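You operate a simulated robot arm through the tools that you are given. There is no shell and no other tool.

The job below is to be done with a simulated robot arm. You get a single attempt, and the scene is never put back.

TASK
Skim off the dross, then flux and tin bobbin G4.
Fine: use the ladle and put it back in its cup; bobbin back on its peg, heater off, lid on the flux box. Set down upright: ladle. What is to be rubbed or washed off counts as gone when no trace of it is left.

It is judged by the outcome, as a careful person would: the job done as asked, and still so three seconds after it is handed in. It fails if anything else is knocked over, pushed out of place, dropped, spilled or broken. A push-on lid holds only when it is set on centred and level and pressed home; a screw cap is set on level and turned clockwise until tight.

THE ROBOT
A 6-joint arm with a two-finger parallel gripper, fixed in place. Base frame: the origin is at the foot of the arm, x ahead of it, y to its left, z up. Lengths are in m, angles in degrees, forces in N, time in s.
With the tool pointing down near the work surface it reaches from about 0.14 to 0.84 m from the base axis. Its first joint turns from -166.0 to 166.0 degrees. Payload 3.91 kg.
The tool frame sits at the grasp point between the pads (the TCP): z along the fingers, y along the line on which they close. The tips reach 0.03 m beyond it. The gripper opens to 0.11 m. The fingers are 0.02 m wide and 0.01 m thick; the gripper's body (0.048 by 0.112 m) begins 0.055 m behind the TCP.
Orientation is told as [roll, pitch, yaw] about the base's x, y, z axes, in that order, counted from this pose: with the fingers straight down and closing along the base's y, the tool's x points along the base's -x, its y along +y and its z along -z.

THE INTERFACE
- The arm moves only by the tool servo_tool. Its arguments are lists of equal length, an entry for each row: "linear": the shift along the base's x, y, z in units of 40 mm (1.0 is 40 mm), a list of three; "delta_rot": the turn, a rotation vector about the base's x, y, z in units of 4 degrees (1.0 is 4 degrees), a list of three; "hand": the opening, from 0 (shut) to 1 (fully open). In form: {"linear": [[dx, dy, dz], ...], "delta_rot": [[wx, wy, wz], ...], "hand": [hand, ...]}. A call has 1 to 20 rows; each row shifts and turns the commanded pose from where the row before left it. A call with a number of a shift or a turn outside -1 to 1 is refused whole. Each row takes 0.2 s and may step no farther than 0.05 m and 8.6 degrees from the row before; otherwise, or with a gripper value out of range, the whole call is refused. Where a pose cannot be reached the arm comes as near as it can. A force on the tool above 90 N (or 10 N above the force at the start of the call, whichever is more), or a blocked arm, ends the call early, and 0.2 s more pass. Each finger travels about 0.108 m/s and halts on what it meets, pressing with about 31 N; the grip force reading is that of the motor and also rises with nothing between the fingers. The clock runs only during rows and for 0.2 s after the last one: add rows that do not move to give the fingers time. It gives the time, the measured TCP pose, the force on the tool (base axes), the opening and the grip force at its end, in the units of the frame above (readings bear some noise), with the torque about the TCP (base axes, N m) and any sound that the robot's microphone picked up.
- Cameras (640 x 400 px; columns grow to the right, rows downward): "scene" is fixed at [0.2208, -0.6495, 1.3987]; the picture's right is [1.00, 0.02, 0.00], its down [0.01, -0.77, -0.64] and it looks along [-0.01, 0.64, -0.77] (base axes); focal length 214 px, centre (320, 200). "wrist" rides on the gripper at [0.077, 0.007, -0.115] in the tool frame; the picture's right is [-0.09, 1.00, 0.00], its down [-0.80, -0.07, -0.59] and it looks along [-0.59, -0.05, 0.80] (tool axes); focal length 270 px, centre (320, 200). There is no depth. A picture from a camera that has moved, and an enlarged one, comes with that camera's place and axes in the base frame and with its lens.
- capture(camera): a new picture of that camera. The clock stands still meanwhile.
- raise_lower(by): slides the trunk up (or, below 0, down) by that many m; the arm rides with it, the base frame stays. It gives what a move gives, with no picture.
- close_up(camera, box): a new picture of the part [left, top, right, bottom] of that camera's present view, enlarged. The clock stands still meanwhile.
- close_job(): hands the job in; it is judged then, once.

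Nothing tells you positions but the pictures and the camera data. Unless the task says otherwise, let go and move clear before handing in.

The tools are called after ">>>" as a command line: name --argument value ..., lists and objects as JSON in quotes. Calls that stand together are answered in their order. servo_tool: Moves the arm, as the interface text tells. Its arguments: {"type":"object","properties":{"linear":{"type":"array","items":{"type":"array","items":{"type":"number"}}},"delta_rot":{"type":"array","items":{"type":"array","items":{"type":"number"}}},"hand":{"type":"array","items":{"type":"number"}}},"required":["linear","delta_rot","hand"]} The other tools are called the same way: raise_lower (by) slides the trunk up or down; capture (camera) takes a picture; close_up (camera, box) takes an enlarged picture of a part of a camera's view; close_job () hands the job in.

At the start:

```text
time: 0.0
tool_pos: [0.2341, -0.369, 1.2421]
ee_rot: [0.1, 0.0, 0.1]
force: [-0.8, 0.5, -0.2]
wrist_torque: [0.0, 0.01, 0.02]
finger_gap: 0.1099
finger_force: 0.1
trunk travel left (down, up): [-0.475, 0.065]
```

scene: 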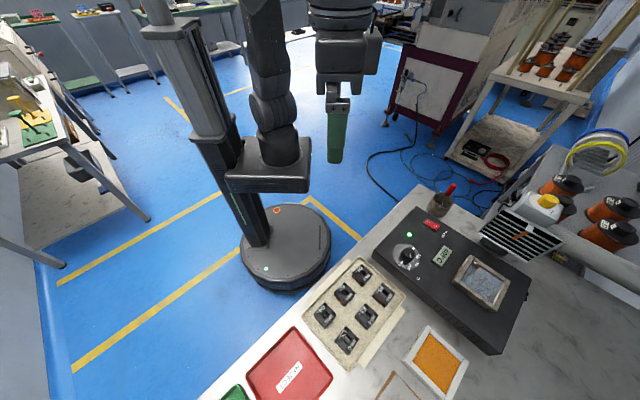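
wrist: 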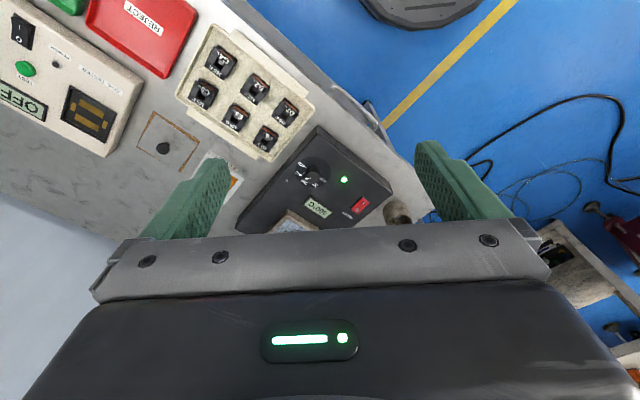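

I see a solder pot heater unit with a display, a bobbin tray, a flux box (amber), a red reject bin and a cup with a red-handled tool. First I take enlarged pictures to locate everything.

>>> close_up --camera "scene" --box '[360, 160, 560, 285]'

>>> close_up --camera "scene" --box '[220, 240, 480, 400]'

>>> close_up --camera "scene" --box '[380, 230, 640, 400]'

>>> close_up --camera "wrist" --box '[0, 0, 320, 200]'

>>> close_up --camera "wrist" --box '[200, 80, 460, 242]'

```text
3.20 times, centred on (460, 222) of scene
camera zoom: at [0.2208, -0.6495, 1.3987], right [1.0, 0.02, 0.0], down [0.01, -0.77, -0.64], along [-0.01, 0.64, -0.77], focal length 686 px, centre (-128, 128)
```

zoom: 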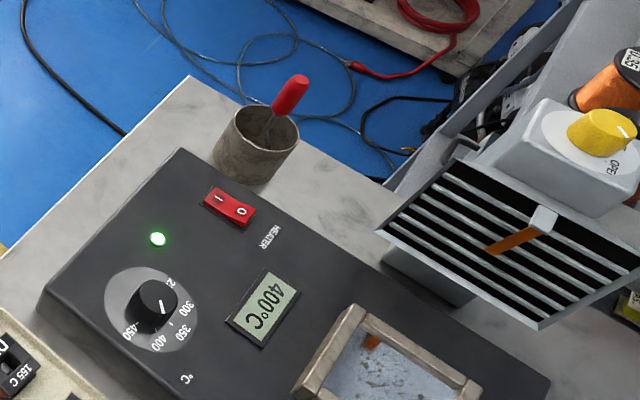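

```text
2.46 times, centred on (350, 320) of scene
camera zoom: at [0.2208, -0.6495, 1.3987], right [1.0, 0.02, 0.0], down [0.01, -0.77, -0.64], along [-0.01, 0.64, -0.77], focal length 528 px, centre (246, -95)
```

zoom: 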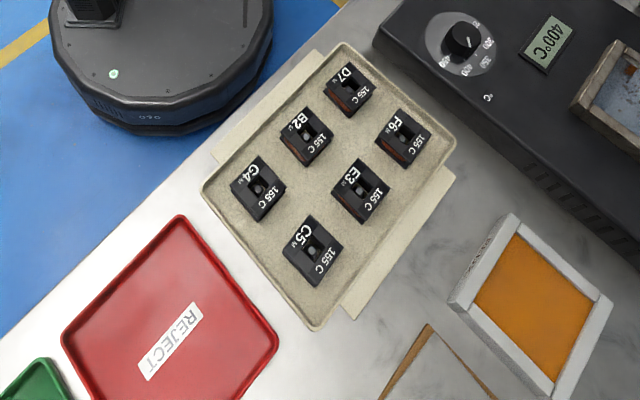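

```text
2.35 times, centred on (510, 315) of scene
camera zoom: at [0.2208, -0.6495, 1.3987], right [1.0, 0.02, 0.0], down [0.01, -0.77, -0.64], along [-0.01, 0.64, -0.77], focal length 505 px, centre (-127, -71)
```

zoom: 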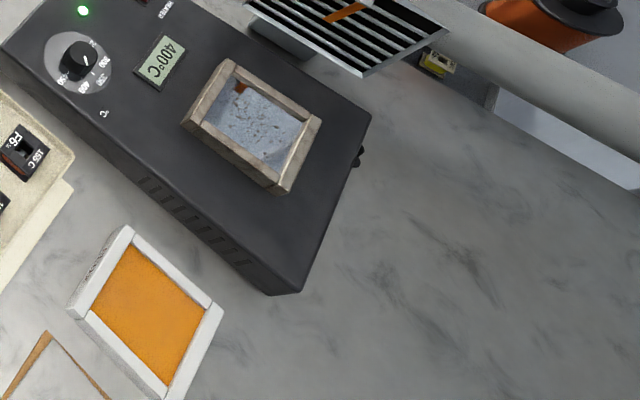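

```text
2.00 times, centred on (160, 100) of wrist
camera zoom: at [0.1577, -0.3639, 1.356], right [0.09, 1.0, 0.0], down [0.8, -0.07, 0.59], along [0.59, -0.05, -0.8], focal length 541 px, centre (640, 400)
```

zoom: 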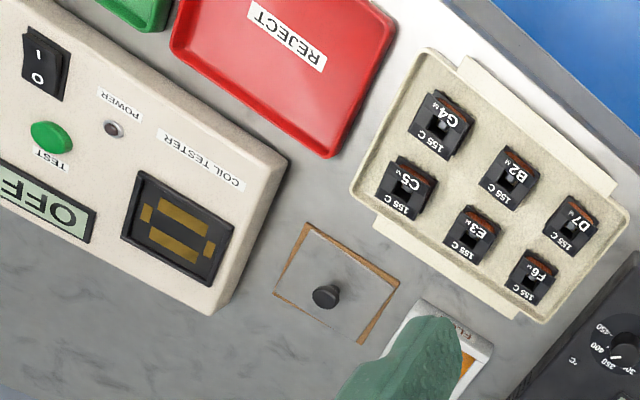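

```text
2.46 times, centred on (330, 161) of wrist
camera zoom: at [0.1577, -0.3639, 1.356], right [0.09, 1.0, 0.0], down [0.8, -0.07, 0.59], along [0.59, -0.05, -0.8], focal length 665 px, centre (295, 296)
```

zoom: 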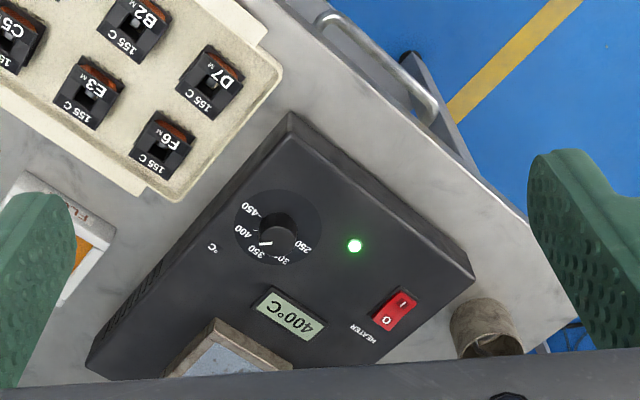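

The heater box top lies at roughly z = 0.88 and the bench is set diagonally in front of the robot. I turn the tool so the wrist camera looks across the bench, then look again.

>>> servo_tool --linear '[[0, 0, 0], [0, 0, 0], [0, 0, 0], [0, 0, 0], [0, 0, 0], [0, 0, 0], [0, 0, 0], [0, 0, 0], [0, 0, 0], [0, 0, 0], [0, 0, 0]]' --delta_rot '[[0, 0, -1], [0, 0, -1], [0, 0, -1], [0, 0, -1], [0, 0, -1], [0, 0, -1], [0, 0, -1], [0, 0, -1], [0, 0, -1], [0, 0, -1], [0, 0, 0]]' --hand '[1, 1, 1, 1, 1, 1, 1, 1, 1, 1, 1]'

>>> capture --camera "wrist"

>>> capture --camera "scene"

```text
time: 2.4
tool_pos: [0.2355, -0.3715, 1.2414]
ee_rot: [-0.1, 0.0, -40.0]
force: [0.1, -0.6, 0.1]
wrist_torque: [0.03, 0.0, 0.03]
finger_gap: 0.11
finger_force: 0.0
trunk travel left (down, up): [-0.475, 0.065]
```

```text
taken
camera wrist: at [0.1807, -0.3165, 1.3559], right [0.71, 0.71, 0.0], down [0.57, -0.57, 0.59], along [0.42, -0.42, -0.8], focal length 270 px, centre (320, 200)
```

wrist: 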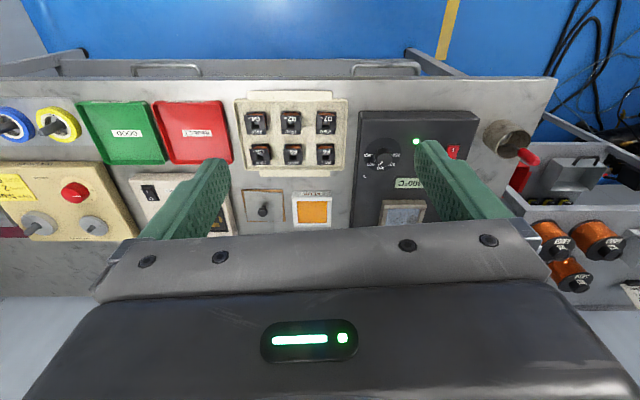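

```text
taken
```

scene: 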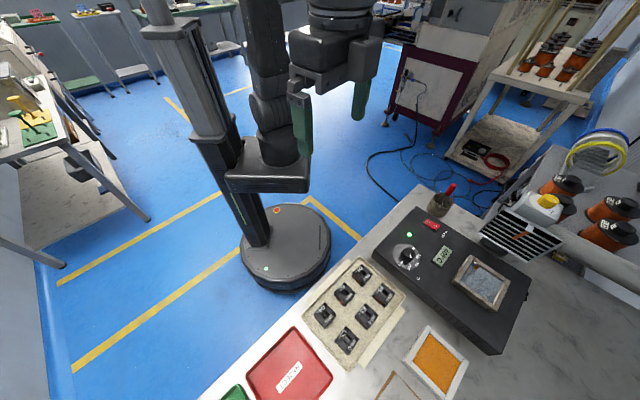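

The bench runs along the 45° diagonal, so a tool yaw of about -45 lines up with it. I enlarge several parts of this view.

>>> close_up --camera "wrist" --box '[220, 70, 400, 182]'

>>> close_up --camera "wrist" --box '[340, 90, 560, 228]'

>>> close_up --camera "wrist" --box '[100, 130, 360, 292]'

>>> close_up --camera "wrist" --box '[480, 110, 640, 310]'

>>> close_up --camera "wrist" --box '[0, 60, 240, 260]'

```text
3.56 times, centred on (310, 126) of wrist
camera zoom: at [0.1807, -0.3165, 1.3559], right [0.71, 0.71, 0.0], down [0.57, -0.57, 0.59], along [0.42, -0.42, -0.8], focal length 961 px, centre (356, 463)
```

zoom: 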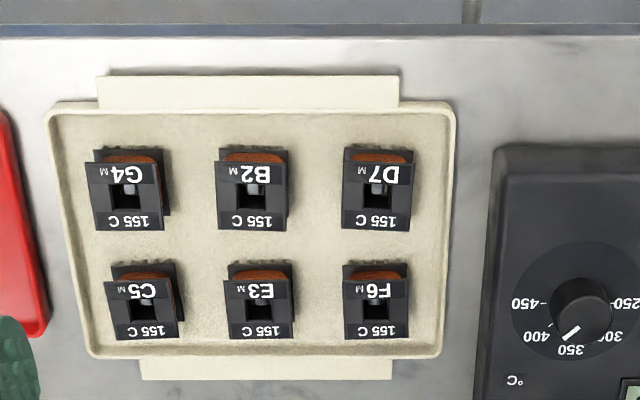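

```text
2.90 times, centred on (450, 159) of wrist
camera zoom: at [0.1807, -0.3165, 1.3559], right [0.71, 0.71, 0.0], down [0.57, -0.57, 0.59], along [0.42, -0.42, -0.8], focal length 783 px, centre (-57, 319)
```

zoom: 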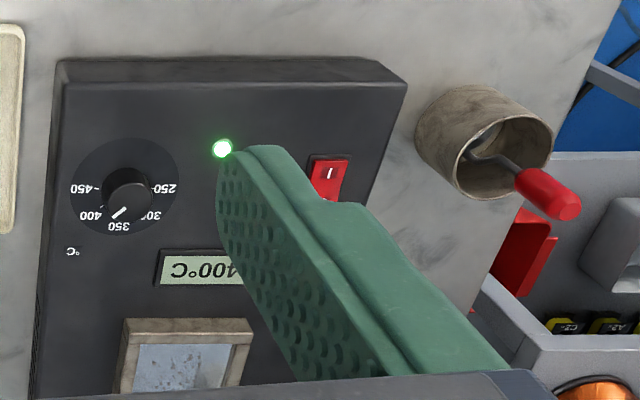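

```text
2.46 times, centred on (230, 211) of wrist
camera zoom: at [0.1807, -0.3165, 1.3559], right [0.71, 0.71, 0.0], down [0.57, -0.57, 0.59], along [0.42, -0.42, -0.8], focal length 665 px, centre (542, 173)
```

zoom: 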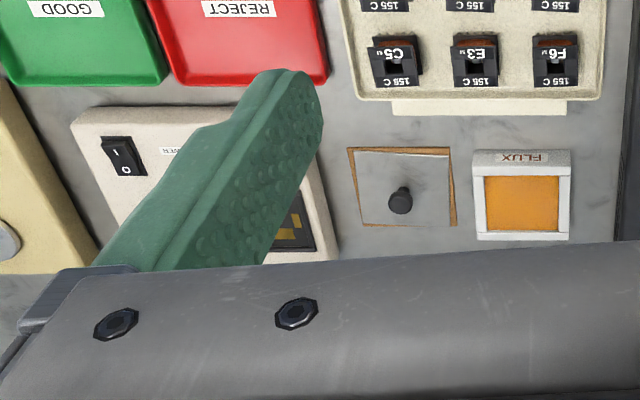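

```text
2.00 times, centred on (560, 210) of wrist
camera zoom: at [0.1807, -0.3165, 1.3559], right [0.71, 0.71, 0.0], down [0.57, -0.57, 0.59], along [0.42, -0.42, -0.8], focal length 541 px, centre (-160, 180)
```

zoom: 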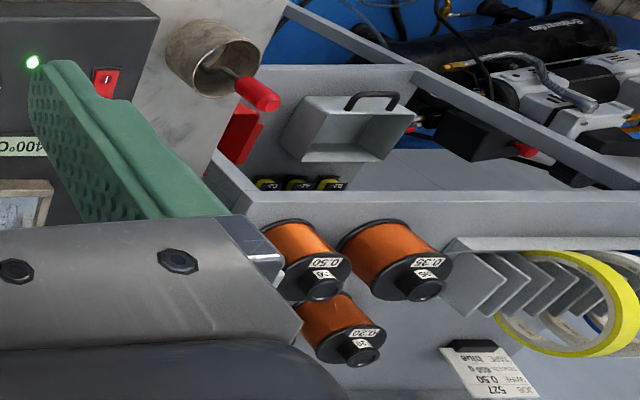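

```text
2.00 times, centred on (120, 160) of wrist
camera zoom: at [0.1807, -0.3165, 1.3559], right [0.71, 0.71, 0.0], down [0.57, -0.57, 0.59], along [0.42, -0.42, -0.8], focal length 541 px, centre (720, 280)
```

zoom: 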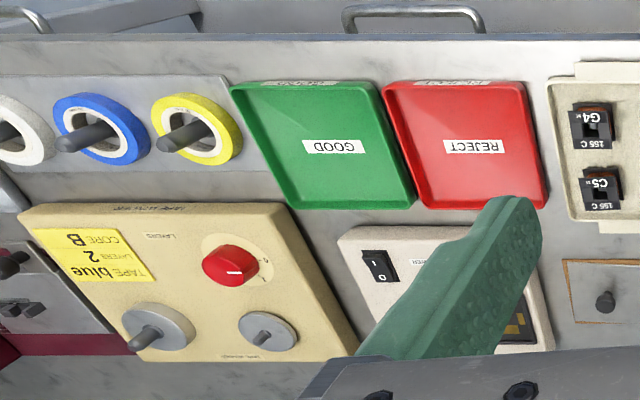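

The pot sits on the heater box at about a fixed diagonal frame (a along the bench, b outward). I move the arm outward to look down at the pot, flux box and the far side of the bench, looking for where dross belongs.

>>> servo_tool --linear '[[0.88, -0.1, 0], [0.88, -0.1, 0], [0.88, -0.1, 0], [0.88, -0.1, 0], [0.88, -0.1, 0], [0.88, -0.1, 0], [0.88, -0.1, 0], [0.88, -0.1, 0], [0, 0, 0], [0, 0, 0]]' --delta_rot '[[0, 0, -0.625], [0, 0, -0.625], [0, 0, 0], [0, 0, 0], [0, 0, 0], [0, 0, 0], [0, 0, 0], [0, 0, 0], [0, 0, 0], [0, 0, 0]]' --hand '[1, 1, 1, 1, 1, 1, 1, 1, 1, 1]'

>>> capture --camera "wrist"

```text
time: 4.6
tool_pos: [0.5167, -0.4014, 1.2414]
ee_rot: [0.0, -0.1, -45.0]
force: [-0.3, -0.9, -0.7]
wrist_torque: [-0.01, 0.01, 0.0]
finger_gap: 0.1101
finger_force: 0.1
trunk travel left (down, up): [-0.475, 0.065]
```

```text
taken
camera wrist: at [0.4672, -0.3431, 1.3558], right [0.77, 0.64, 0.0], down [0.52, -0.62, 0.59], along [0.38, -0.46, -0.8], focal length 270 px, centre (320, 200)
```

wrist: 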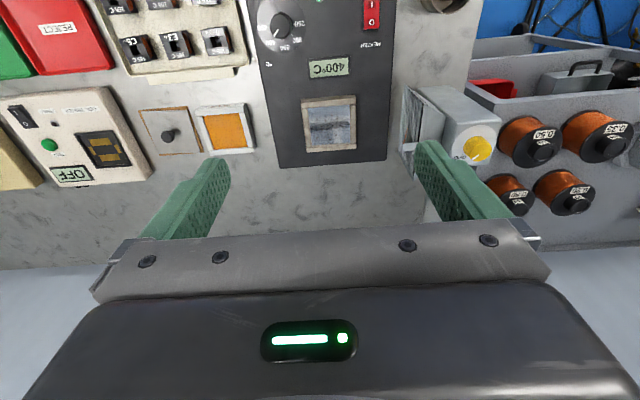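

>>> close_up --camera "wrist" --box '[280, 70, 400, 170]'

>>> close_up --camera "wrist" --box '[130, 80, 270, 168]'

>>> close_up --camera "wrist" --box '[380, 0, 500, 180]'

>>> close_up --camera "wrist" --box '[100, 0, 260, 90]'

>>> close_up --camera "wrist" --box '[240, 0, 400, 100]'

```text
4.00 times, centred on (340, 120) of wrist
camera zoom: at [0.4672, -0.3431, 1.3558], right [0.77, 0.64, 0.0], down [0.52, -0.62, 0.59], along [0.38, -0.46, -0.8], focal length 1081 px, centre (240, 520)
```

zoom: 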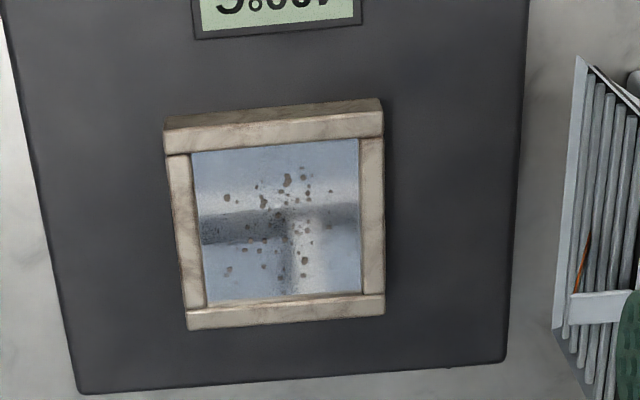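

```text
4.55 times, centred on (200, 124) of wrist
camera zoom: at [0.4672, -0.3431, 1.3558], right [0.77, 0.64, 0.0], down [0.52, -0.62, 0.59], along [0.38, -0.46, -0.8], focal length 1229 px, centre (866, 546)
```

zoom: 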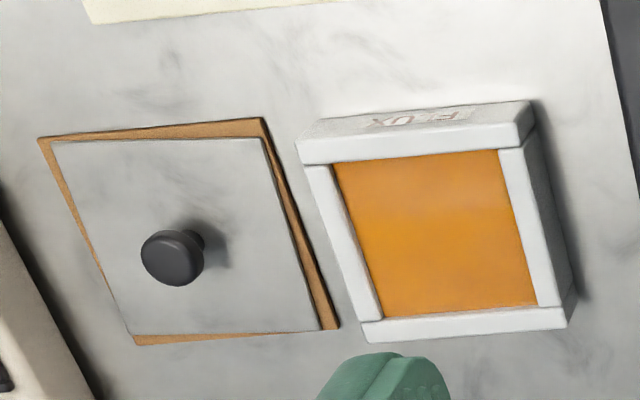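

```text
2.22 times, centred on (440, 90) of wrist
camera zoom: at [0.4672, -0.3431, 1.3558], right [0.77, 0.64, 0.0], down [0.52, -0.62, 0.59], along [0.38, -0.46, -0.8], focal length 601 px, centre (53, 444)
```

zoom: 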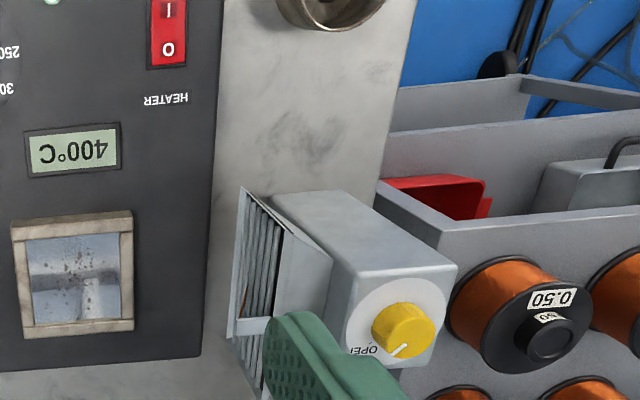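

```text
4.00 times, centred on (180, 45) of wrist
camera zoom: at [0.4672, -0.3431, 1.3558], right [0.77, 0.64, 0.0], down [0.52, -0.62, 0.59], along [0.38, -0.46, -0.8], focal length 1081 px, centre (880, 820)
```

zoom: 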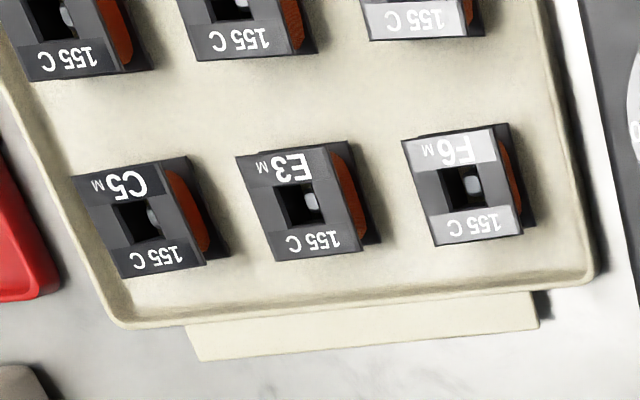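

```text
4.00 times, centred on (320, 50) of wrist
camera zoom: at [0.4672, -0.3431, 1.3558], right [0.77, 0.64, 0.0], down [0.52, -0.62, 0.59], along [0.38, -0.46, -0.8], focal length 1081 px, centre (320, 800)
```

zoom: 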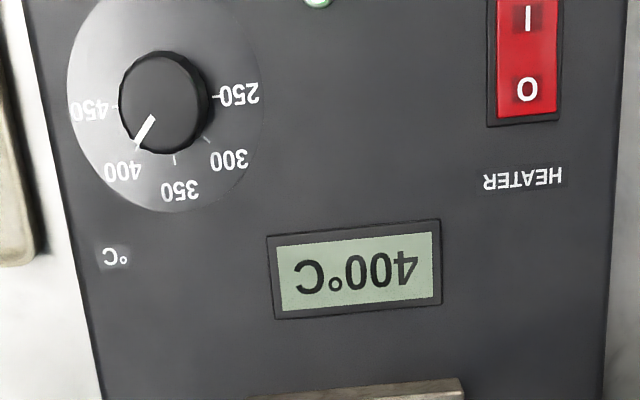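

The dial is on 400, display reads 400 °C, dross specks lie on the solder surface, and the flux lid rests beside the flux box. Next I go down over the tray for a close look at bobbin G4.

>>> servo_tool --linear '[[-0.763, -0.331, -0.6], [-0.763, -0.331, -0.6], [-0.763, -0.331, -0.6], [-0.763, -0.331, -0.6], [-0.763, -0.331, -0.6], [-0.763, -0.331, -0.6], [-0.763, -0.331, -0.6], [-0.763, -0.331, -0.6], [-0.763, -0.331, -0.6], [-0.763, -0.331, -0.6], [0, 0, 0], [0, 0, 0]]' --delta_rot '[[0, 0, 0], [0, 0, 0], [0, 0, 0], [0, 0, 0], [0, 0, 0], [0, 0, 0], [0, 0, 0], [0, 0, 0], [0, 0, 0], [0, 0, 0], [0, 0, 0], [0, 0, 0]]' --hand '[1, 1, 1, 1, 1, 1, 1, 1, 1, 1, 1, 1]'

>>> capture --camera "wrist"

>>> capture --camera "scene"

```text
time: 7.2
tool_pos: [0.2114, -0.5329, 1.0019]
ee_rot: [0.0, 0.1, -45.0]
force: [0.4, -0.6, 0.6]
wrist_torque: [0.01, 0.01, -0.01]
finger_gap: 0.11
finger_force: 0.1
trunk travel left (down, up): [-0.475, 0.065]
```

```text
taken
camera wrist: at [0.1609, -0.4737, 1.1162], right [0.77, 0.64, 0.0], down [0.52, -0.62, 0.59], along [0.38, -0.46, -0.8], focal length 270 px, centre (320, 200)
```

wrist: 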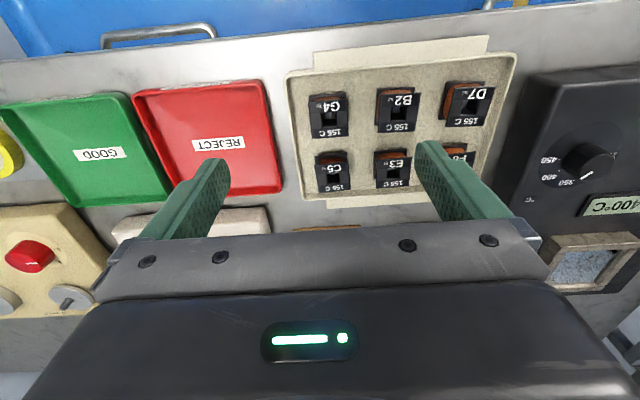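

```text
taken
```

scene: 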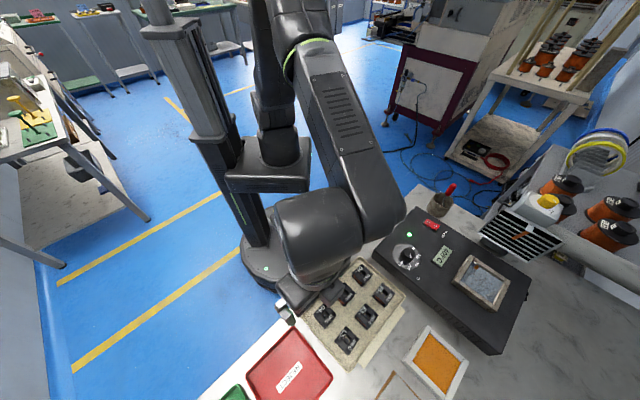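

>>> close_up --camera "wrist" --box '[280, 60, 440, 210]'

>>> close_up --camera "wrist" --box '[295, 80, 365, 150]'

>>> close_up --camera "scene" --box '[290, 280, 370, 340]'

```text
2.67 times, centred on (360, 135) of wrist
camera zoom: at [0.1609, -0.4737, 1.1162], right [0.77, 0.64, 0.0], down [0.52, -0.62, 0.59], along [0.38, -0.46, -0.8], focal length 721 px, centre (213, 373)
```

zoom: 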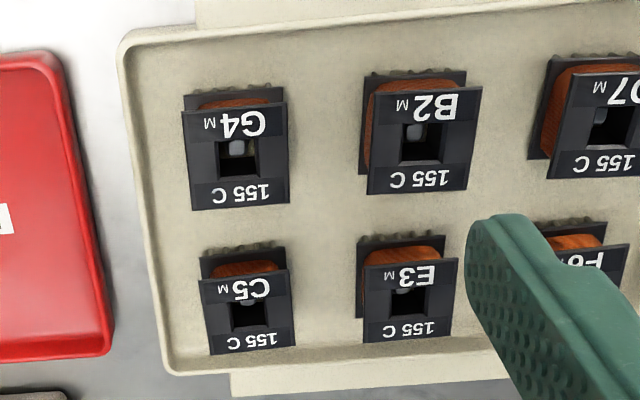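

```text
5.71 times, centred on (330, 115) of wrist
camera zoom: at [0.1609, -0.4737, 1.1162], right [0.77, 0.64, 0.0], down [0.52, -0.62, 0.59], along [0.38, -0.46, -0.8], focal length 1544 px, centre (263, 686)
```

zoom: 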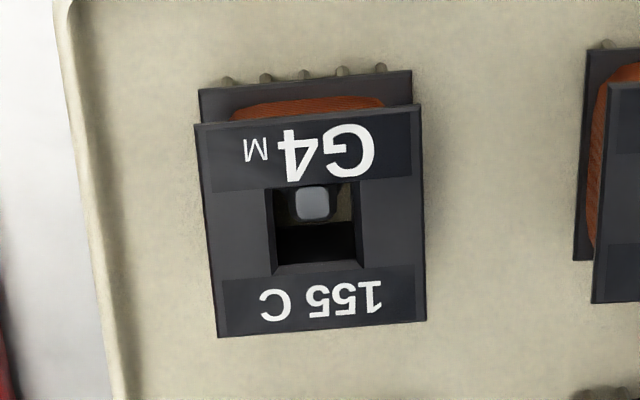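

```text
6.67 times, centred on (330, 310) of scene
camera zoom: at [0.2208, -0.6495, 1.3987], right [1.0, 0.02, 0.0], down [0.01, -0.77, -0.64], along [-0.01, 0.64, -0.77], focal length 1430 px, centre (253, -533)
```

zoom: 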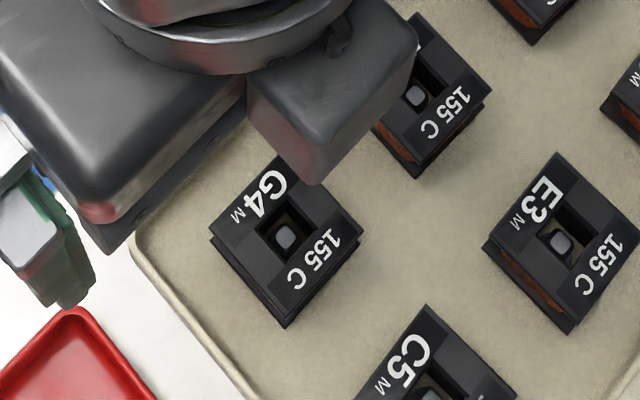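

G4 sits square to a -45 yaw, about 36 mm wide with pins on its lower flange, at roughly x 0.226, y -0.539, top z 0.86. Next I look closely at the ladle in its cup near x 0.60, y -0.21.

>>> servo_tool --linear '[[0, 0, 0.9], [0.838, 0.729, 0.1], [0.838, 0.729, 0.1], [0.838, 0.729, 0.1], [0.838, 0.729, 0.1], [0.838, 0.729, 0.1], [0.838, 0.729, 0.1], [0.838, 0.729, 0.1], [0.838, 0.729, 0.1], [0.838, 0.729, 0.1], [0.838, 0.729, 0.1], [0.838, 0.729, 0.1], [0, 0, 0], [0, 0, 0]]' --delta_rot '[[0, 0, 0], [0, 0, 0], [0, 0, 0], [0, 0, 0], [0, 0, 0], [0, 0, 0], [0, 0, 0], [0, 0, 0], [0, 0, 0], [0, 0, 0], [0, 0, 0], [0, 0, 0], [0, 0, 0], [0, 0, 0]]' --hand '[1, 1, 1, 1, 1, 1, 1, 1, 1, 1, 1, 1, 1, 1]'

>>> capture --camera "wrist"

>>> close_up --camera "wrist" --box '[240, 60, 440, 185]'

>>> close_up --camera "scene" --box '[405, 165, 485, 225]'

```text
time: 10.2
tool_pos: [0.5812, -0.2156, 1.0805]
ee_rot: [-0.1, 0.0, -45.1]
force: [0.8, 0.7, 0.2]
wrist_torque: [0.01, 0.02, 0.01]
finger_gap: 0.1097
finger_force: 0.0
trunk travel left (down, up): [-0.475, 0.065]
```

```text
taken
camera wrist: at [0.5312, -0.1561, 1.1947], right [0.77, 0.64, 0.0], down [0.52, -0.62, 0.59], along [0.38, -0.46, -0.8], focal length 270 px, centre (320, 200)
```

wrist: 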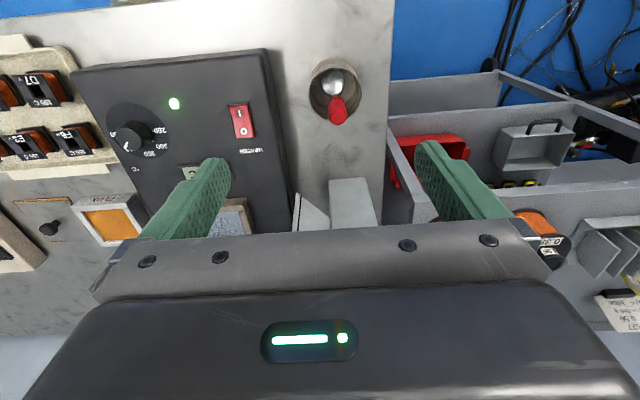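

```text
3.20 times, centred on (340, 122) of wrist
camera zoom: at [0.5312, -0.1561, 1.1947], right [0.77, 0.64, 0.0], down [0.52, -0.62, 0.59], along [0.38, -0.46, -0.8], focal length 865 px, centre (256, 448)
```

zoom: 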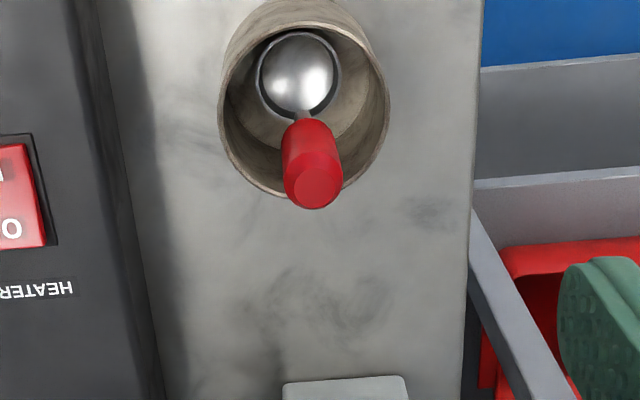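

```text
6.67 times, centred on (445, 195) of scene
camera zoom: at [0.2208, -0.6495, 1.3987], right [1.0, 0.02, 0.0], down [0.01, -0.77, -0.64], along [-0.01, 0.64, -0.77], focal length 1430 px, centre (-513, 233)
```

zoom: 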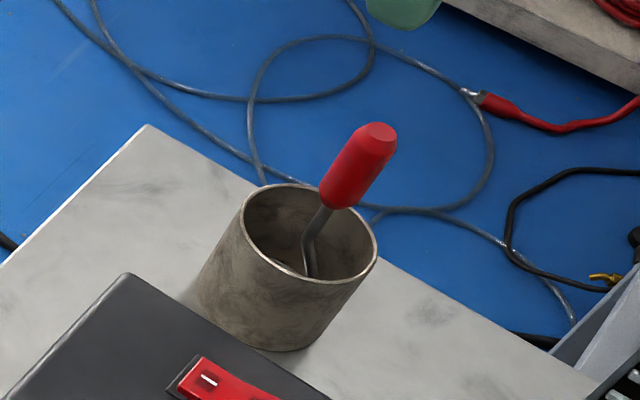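

The ladle stands upright, red handle from about z 0.90 to 0.945 over the cup centre (x 0.602, y -0.212), bowl flat on the cup floor. Before taking it I look closely at the pot (about x 0.596, y -0.470).

>>> servo_tool --linear '[[0, -0.99, 0], [0, -0.99, 0], [0, -0.99, 0], [0, -0.99, 0], [0, -0.99, 0], [0, -0.99, 0], [0, 0, 0], [0, 0, 0]]' --delta_rot '[[0, 0, 0], [0, 0, 0], [0, 0, 0], [0, 0, 0], [0, 0, 0], [0, 0, 0], [0, 0, 0], [0, 0, 0]]' --hand '[1, 1, 1, 1, 1, 1, 1, 1]'

>>> capture --camera "wrist"

>>> close_up --camera "wrist" --box '[240, 60, 400, 160]'

>>> close_up --camera "scene" --box '[440, 245, 520, 320]'

```text
time: 12.0
tool_pos: [0.5801, -0.4513, 1.0805]
ee_rot: [-0.1, 0.0, -45.0]
force: [-0.3, 0.0, 0.5]
wrist_torque: [-0.02, 0.01, -0.04]
finger_gap: 0.11
finger_force: 0.1
trunk travel left (down, up): [-0.475, 0.065]
```

```text
taken
camera wrist: at [0.5301, -0.3911, 1.1941], right [0.77, 0.64, 0.0], down [0.52, -0.62, 0.59], along [0.38, -0.46, -0.8], focal length 270 px, centre (320, 200)
```

wrist: 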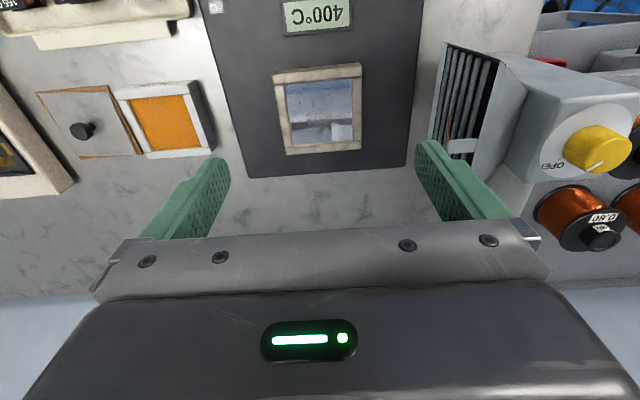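

```text
4.00 times, centred on (320, 110) of wrist
camera zoom: at [0.5301, -0.3911, 1.1941], right [0.77, 0.64, 0.0], down [0.52, -0.62, 0.59], along [0.38, -0.46, -0.8], focal length 1081 px, centre (320, 560)
```

zoom: 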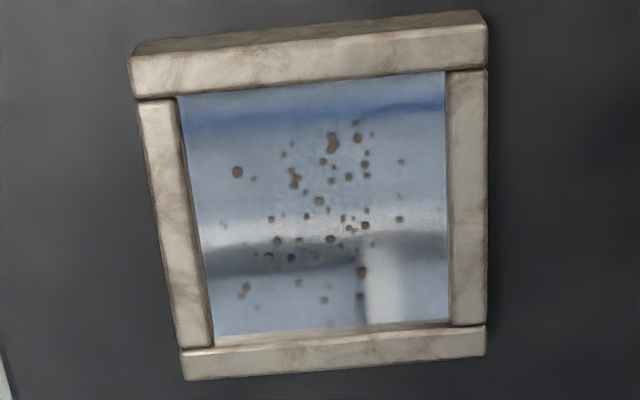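

```text
5.33 times, centred on (480, 282) of scene
camera zoom: at [0.2208, -0.6495, 1.3987], right [1.0, 0.02, 0.0], down [0.01, -0.77, -0.64], along [-0.01, 0.64, -0.77], focal length 1144 px, centre (-533, -240)
```

zoom: 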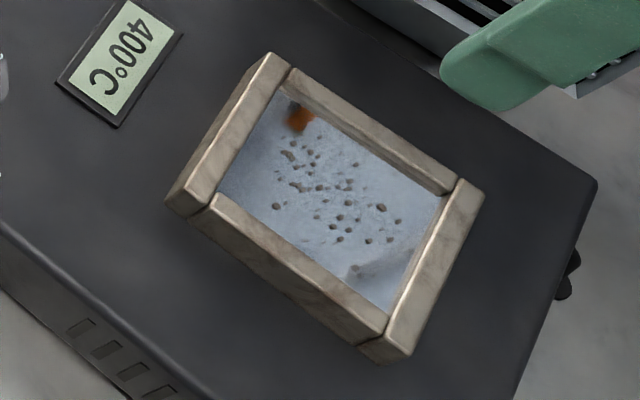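

The pot's rim is at about z 0.899, centre x 0.595, y -0.468, inner about 68 mm, solder just below the rim. Now I go back over the ladle with the gripper half open and check alignment before descending.

>>> servo_tool --linear '[[0.0875, 0.996, 0], [0.0875, 0.996, 0], [0.0875, 0.996, 0], [0.0875, 0.996, 0], [0.0875, 0.996, 0], [0.0875, 0.996, 0], [0, 0, -1], [0, 0, -1], [0, 0, 0], [0, 0, 0]]' --delta_rot '[[0, 0, 0], [0, 0, 0], [0, 0, 0], [0, 0, 0], [0, 0, 0], [0, 0, 0], [0, 0, 0], [0, 0, 0], [0, 0, 0], [0, 0, 0]]' --hand '[0.6, 0.6, 0.6, 0.6, 0.6, 0.6, 0.6, 0.6, 0.6, 0.6]'

>>> capture --camera "wrist"

>>> close_up --camera "scene" --box '[390, 130, 510, 230]'

```text
time: 14.2
tool_pos: [0.6009, -0.2119, 1.0015]
ee_rot: [0.0, 0.0, -44.9]
force: [-0.6, 0.3, 0.5]
wrist_torque: [-0.02, 0.0, 0.0]
finger_gap: 0.066
finger_force: 0.1
trunk travel left (down, up): [-0.475, 0.065]
```

```text
taken
camera wrist: at [0.5514, -0.154, 1.1158], right [0.77, 0.64, 0.0], down [0.52, -0.62, 0.59], along [0.38, -0.46, -0.8], focal length 270 px, centre (320, 200)
```

wrist: 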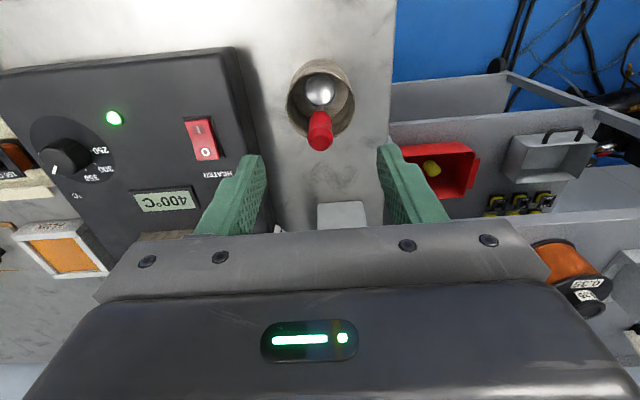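

```text
4.00 times, centred on (450, 180) of scene
camera zoom: at [0.2208, -0.6495, 1.3987], right [1.0, 0.02, 0.0], down [0.01, -0.77, -0.64], along [-0.01, 0.64, -0.77], focal length 858 px, centre (-200, 280)
```

zoom: 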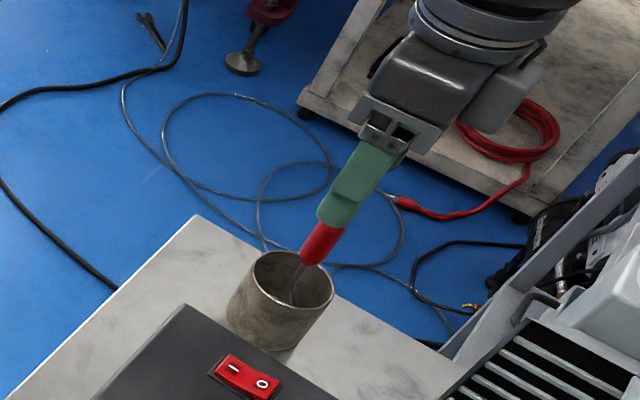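

The handle is between the fingers. I descend to z 0.925 and close on it.

>>> servo_tool --linear '[[0.03, -0.06, -0.6], [0, 0, -0.7], [0, 0, -0.6], [0, 0, 0], [0, 0, 0], [0, 0, 0], [0, 0, 0], [0, 0, 0]]' --delta_rot '[[0, 0, 0], [0, 0, 0], [0, 0, 0], [0, 0, 0], [0, 0, 0], [0, 0, 0], [0, 0, 0], [0, 0, 0]]' --hand '[0.6, 0.6, 0.6, 0.6, 0.3, 0.1, 0.1, 0.1]'

>>> capture --camera "wrist"

>>> close_up --camera "scene" --box '[390, 130, 510, 230]'

```text
time: 16.0
tool_pos: [0.603, -0.2128, 0.9263]
ee_rot: [0.0, -0.1, -45.0]
force: [0.2, 0.5, -0.1]
wrist_torque: [-0.02, 0.0, 0.0]
finger_gap: 0.0169
finger_force: 31.2
trunk travel left (down, up): [-0.475, 0.065]
```

```text
taken
camera wrist: at [0.5527, -0.1551, 1.0402], right [0.77, 0.64, 0.0], down [0.52, -0.62, 0.59], along [0.38, -0.46, -0.8], focal length 270 px, centre (320, 200)
```

wrist: 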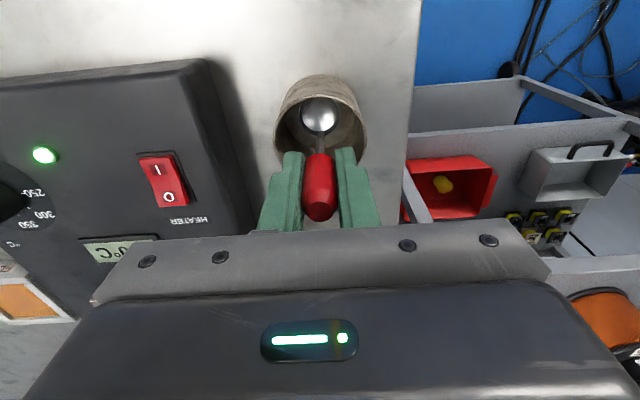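

```text
4.00 times, centred on (450, 180) of scene
camera zoom: at [0.2208, -0.6495, 1.3987], right [1.0, 0.02, 0.0], down [0.01, -0.77, -0.64], along [-0.01, 0.64, -0.77], focal length 858 px, centre (-200, 280)
```

zoom: 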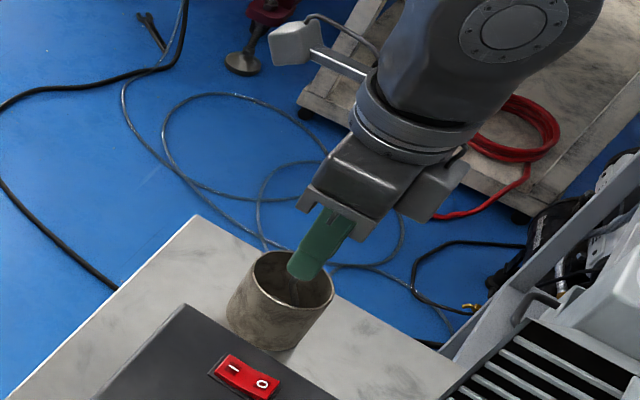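

The handle is gripped (17 mm). I lift straight up to clear the cup and look at the ladle's bowl.

>>> servo_tool --linear '[[0, 0, 0.5], [0, 0, 0.8], [0, 0, 0.9], [0, 0, 0.9], [0, 0, 0.9], [0, 0, 0], [0, 0, 0]]' --delta_rot '[[0, 0, 0], [0, 0, 0], [0, 0, 0], [0, 0, 0], [0, 0, 0], [0, 0, 0], [0, 0, 0]]' --hand '[0.1, 0.1, 0.1, 0.1, 0.1, 0.1, 0.1]'

>>> capture --camera "wrist"

>>> close_up --camera "wrist" --box '[260, 70, 380, 230]'

>>> close_up --camera "scene" --box '[390, 90, 530, 210]'

```text
time: 17.6
tool_pos: [0.6022, -0.212, 1.0868]
ee_rot: [0.0, 0.0, -45.1]
force: [-0.6, -0.3, -1.7]
wrist_torque: [-0.02, 0.02, 0.04]
finger_gap: 0.0165
finger_force: 31.5
trunk travel left (down, up): [-0.475, 0.065]
```

```text
taken
camera wrist: at [0.5524, -0.1546, 1.2008], right [0.77, 0.64, 0.0], down [0.52, -0.62, 0.59], along [0.38, -0.46, -0.8], focal length 270 px, centre (320, 200)
```

wrist: 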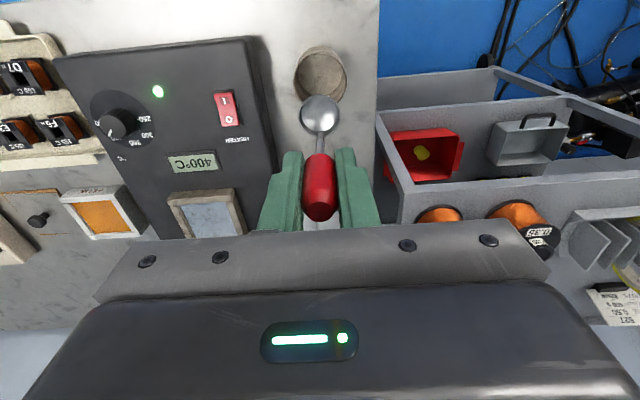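

```text
2.50 times, centred on (320, 150) of wrist
camera zoom: at [0.5524, -0.1546, 1.2008], right [0.77, 0.64, 0.0], down [0.52, -0.62, 0.59], along [0.38, -0.46, -0.8], focal length 676 px, centre (320, 325)
```

zoom: 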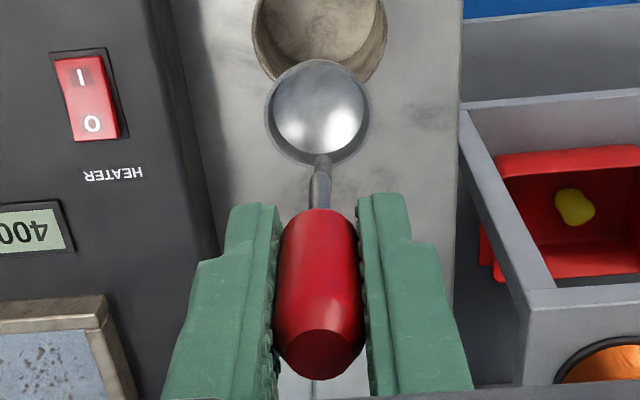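

```text
3.33 times, centred on (460, 150) of scene
camera zoom: at [0.2208, -0.6495, 1.3987], right [1.0, 0.02, 0.0], down [0.01, -0.77, -0.64], along [-0.01, 0.64, -0.77], focal length 715 px, centre (-147, 367)
```

zoom: 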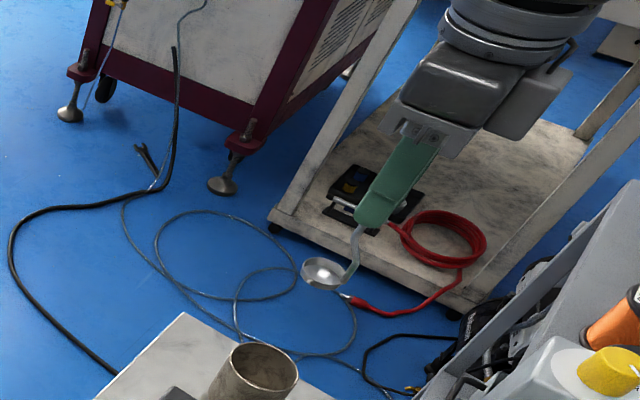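

The bowl is about 30 mm wide, facing up, centred ~6 mm robot-side of the tool and ~0.11 m below it. I carry it around the hood (first along the bench, then outward) to above the pot.

>>> servo_tool --linear '[[-0.82, -0.82, 0], [-0.82, -0.82, 0], [-0.82, -0.82, 0], [-0.82, -0.82, 0], [0.81, -0.81, 0], [0.81, -0.81, 0], [0.81, -0.81, 0], [0.79, -0.76, 0], [0, 0, 0], [0, 0, 0]]' --delta_rot '[[0, 0, 0], [0, 0, 0], [0, 0, 0], [0, 0, 0], [0, 0, 0], [0, 0, 0], [0, 0, 0], [0, 0, 0], [0, 0, 0], [0, 0, 0]]' --hand '[0.1, 0.1, 0.1, 0.1, 0.1, 0.1, 0.1, 0.1, 0.1, 0.1]'

>>> close_up --camera "wrist" --box '[240, 40, 400, 200]'

>>> close_up --camera "scene" --box '[420, 170, 560, 320]'

```text
time: 19.8
tool_pos: [0.5998, -0.4722, 1.0847]
ee_rot: [0.0, 0.1, -45.1]
force: [0.2, 0.4, -1.0]
wrist_torque: [0.02, -0.02, -0.01]
finger_gap: 0.0167
finger_force: 31.3
trunk travel left (down, up): [-0.475, 0.065]
```

```text
2.50 times, centred on (320, 120) of wrist
camera zoom: at [0.5505, -0.4139, 1.1997], right [0.77, 0.64, 0.0], down [0.52, -0.62, 0.59], along [0.38, -0.46, -0.8], focal length 676 px, centre (320, 400)
```

zoom: 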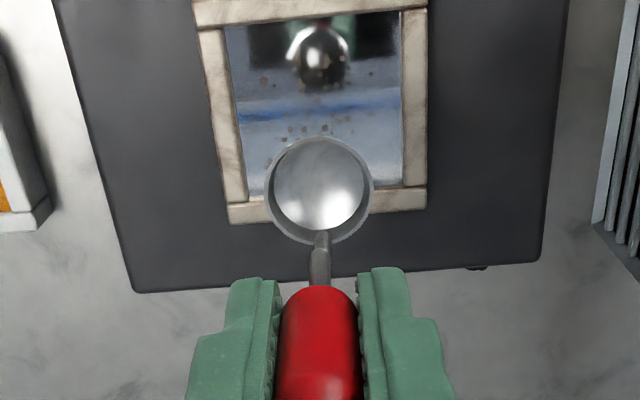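

```text
2.67 times, centred on (490, 245) of scene
camera zoom: at [0.2208, -0.6495, 1.3987], right [1.0, 0.02, 0.0], down [0.01, -0.77, -0.64], along [-0.01, 0.64, -0.77], focal length 572 px, centre (-133, 80)
```

zoom: 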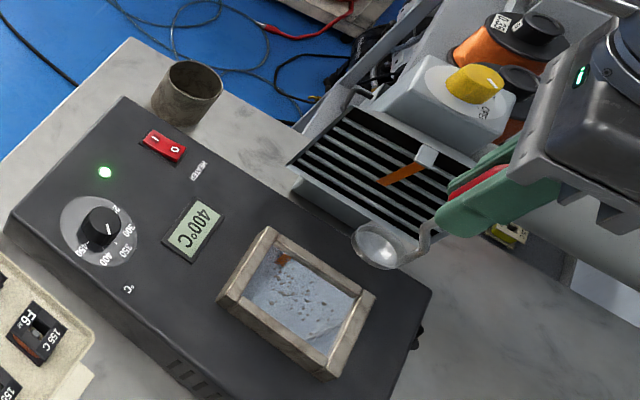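

The bowl is centred over the pot. I lower it gently to the solder surface, watching the force.

>>> servo_tool --linear '[[-0.035, 0.035, -0.7], [0, 0, -0.7], [0, 0, -0.5], [0, 0, -0.2], [0, 0, -0.2], [0, 0, 0]]' --delta_rot '[[0, 0, 0], [0, 0, 0], [0, 0, 0], [0, 0, 0], [0, 0, 0], [0, 0, 0]]' --hand '[0.1, 0.1, 0.1, 0.1, 0.1, 0.1]'

>>> close_up --camera "wrist" --box '[240, 40, 400, 200]'

>>> close_up --camera "scene" --box '[440, 225, 540, 325]'

```text
time: 21.2
tool_pos: [0.5999, -0.471, 0.9935]
ee_rot: [0.0, 0.0, -45.0]
force: [-0.4, -0.1, -1.3]
wrist_torque: [0.04, -0.01, 0.01]
finger_gap: 0.0171
finger_force: 31.2
trunk travel left (down, up): [-0.475, 0.065]
```

```text
2.50 times, centred on (320, 120) of wrist
camera zoom: at [0.5494, -0.4134, 1.1076], right [0.77, 0.64, 0.0], down [0.52, -0.62, 0.59], along [0.38, -0.46, -0.8], focal length 676 px, centre (320, 400)
```

zoom: 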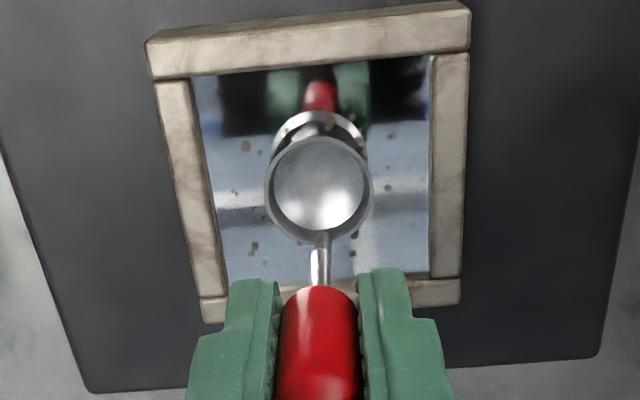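

```text
4.00 times, centred on (490, 275) of scene
camera zoom: at [0.2208, -0.6495, 1.3987], right [1.0, 0.02, 0.0], down [0.01, -0.77, -0.64], along [-0.01, 0.64, -0.77], focal length 858 px, centre (-360, -100)
```

zoom: 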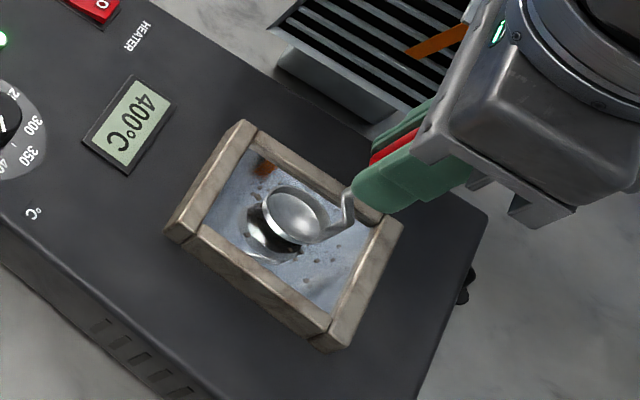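

The bowl's reflection shows its rim still ~15 mm above the surface. I lower a little more.

>>> servo_tool --linear '[[0, 0, -0.1], [0, 0, -0.1], [0, 0, -0.1], [0, 0, 0]]' --delta_rot '[[0, 0, 0], [0, 0, 0], [0, 0, 0], [0, 0, 0]]' --hand '[0.1, 0.1, 0.1, 0.1]'

>>> close_up --camera "wrist" --box '[240, 40, 400, 200]'

>>> close_up --camera "scene" --box '[450, 240, 530, 320]'

```text
time: 22.2
tool_pos: [0.5993, -0.4707, 0.9849]
ee_rot: [0.0, -0.4, -45.1]
force: [3.5, -2.7, 22.6]
wrist_torque: [-0.1, -0.1, 0.03]
finger_gap: 0.0171
finger_force: 31.6
trunk travel left (down, up): [-0.475, 0.065]
```

```text
2.50 times, centred on (320, 120) of wrist
camera zoom: at [0.5478, -0.4121, 1.0992], right [0.77, 0.64, 0.0], down [0.51, -0.61, 0.6], along [0.39, -0.46, -0.8], focal length 676 px, centre (320, 400)
```

zoom: 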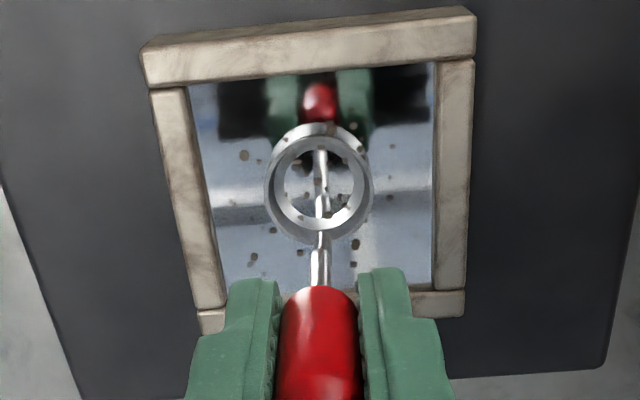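

```text
5.00 times, centred on (490, 280) of scene
camera zoom: at [0.2208, -0.6495, 1.3987], right [1.0, 0.02, 0.0], down [0.01, -0.77, -0.64], along [-0.01, 0.64, -0.77], focal length 1072 px, centre (-530, -200)
```

zoom: 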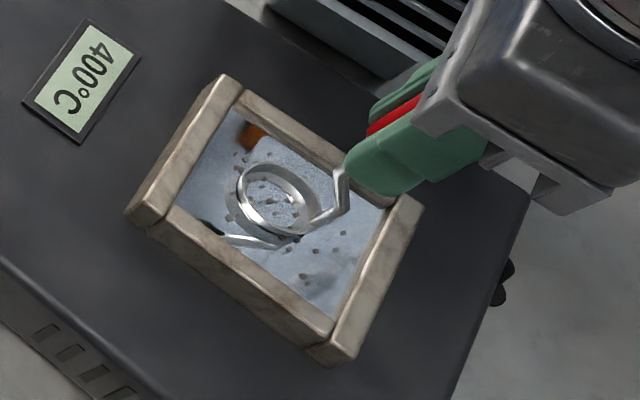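

There is contact with the pot's bottom at TCP z ≈ 0.986. I back up slightly and begin sweeping the bowl over the surface.

>>> servo_tool --linear '[[0, 0, 0.15], [-0.165, 0, 0], [-0.165, 0, 0], [-0.165, 0, 0], [0.1237, 0.1237, 0], [0.1237, 0.1237, 0], [0.1237, 0.1237, 0], [0.1237, 0.1237, 0], [0.1237, -0.1237, 0], [-0.1237, -0.1237, 0], [-0.1237, -0.1237, 0], [-0.1237, -0.1237, 0], [-0.1237, -0.1237, 0], [0.1237, -0.1237, 0], [0.1237, 0.1237, 0], [0.1237, 0.1237, 0], [0.1237, 0.1237, 0], [0.1237, 0.1237, 0], [0, 0, 0]]' --delta_rot '[[0, 0, 0], [0, 0, 0], [0, 0, 0], [0, 0, 0], [0, 0, 0], [0, 0, 0], [0, 0, 0], [0, 0, 0], [0, 0, 0], [0, 0, 0], [0, 0, 0], [0, 0, 0], [0, 0, 0], [0, 0, 0], [0, 0, 0], [0, 0, 0], [0, 0, 0], [0, 0, 0], [0, 0, 0]]' --hand '[0.1, 0.1, 0.1, 0.1, 0.1, 0.1, 0.1, 0.1, 0.1, 0.1, 0.1, 0.1, 0.1, 0.1, 0.1, 0.1, 0.1, 0.1, 0.1]'

>>> close_up --camera "wrist" --box '[240, 40, 400, 200]'

>>> close_up --camera "scene" --box '[450, 240, 530, 320]'

```text
time: 26.2
tool_pos: [0.6083, -0.4628, 0.9861]
ee_rot: [0.0, 0.0, -44.9]
force: [-0.2, 0.2, -1.4]
wrist_torque: [0.02, -0.03, 0.0]
finger_gap: 0.0168
finger_force: 31.4
trunk travel left (down, up): [-0.475, 0.065]
```

```text
2.50 times, centred on (320, 120) of wrist
camera zoom: at [0.5588, -0.4036, 1.1012], right [0.77, 0.64, 0.0], down [0.52, -0.62, 0.59], along [0.38, -0.46, -0.8], focal length 676 px, centre (320, 400)
```

zoom: 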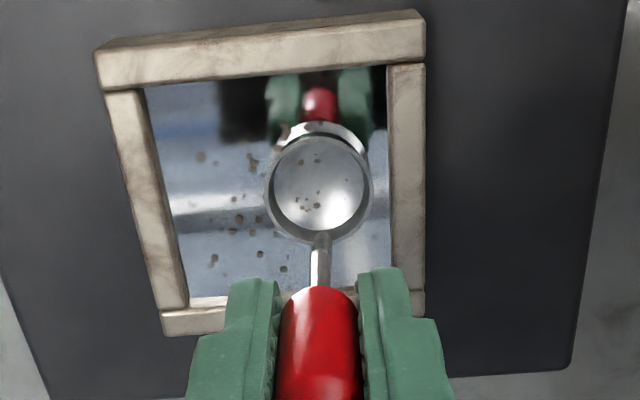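

```text
5.00 times, centred on (490, 280) of scene
camera zoom: at [0.2208, -0.6495, 1.3987], right [1.0, 0.02, 0.0], down [0.01, -0.77, -0.64], along [-0.01, 0.64, -0.77], focal length 1072 px, centre (-530, -200)
```

zoom: 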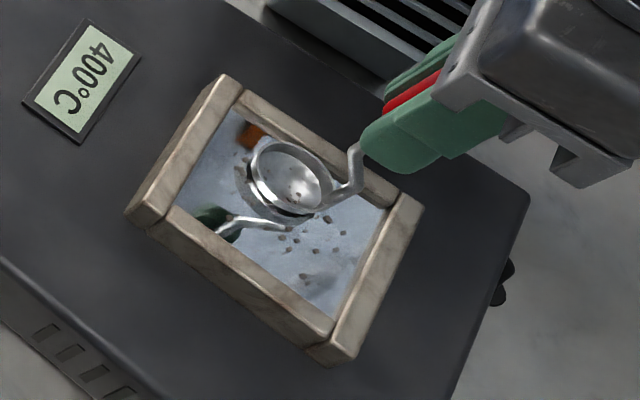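

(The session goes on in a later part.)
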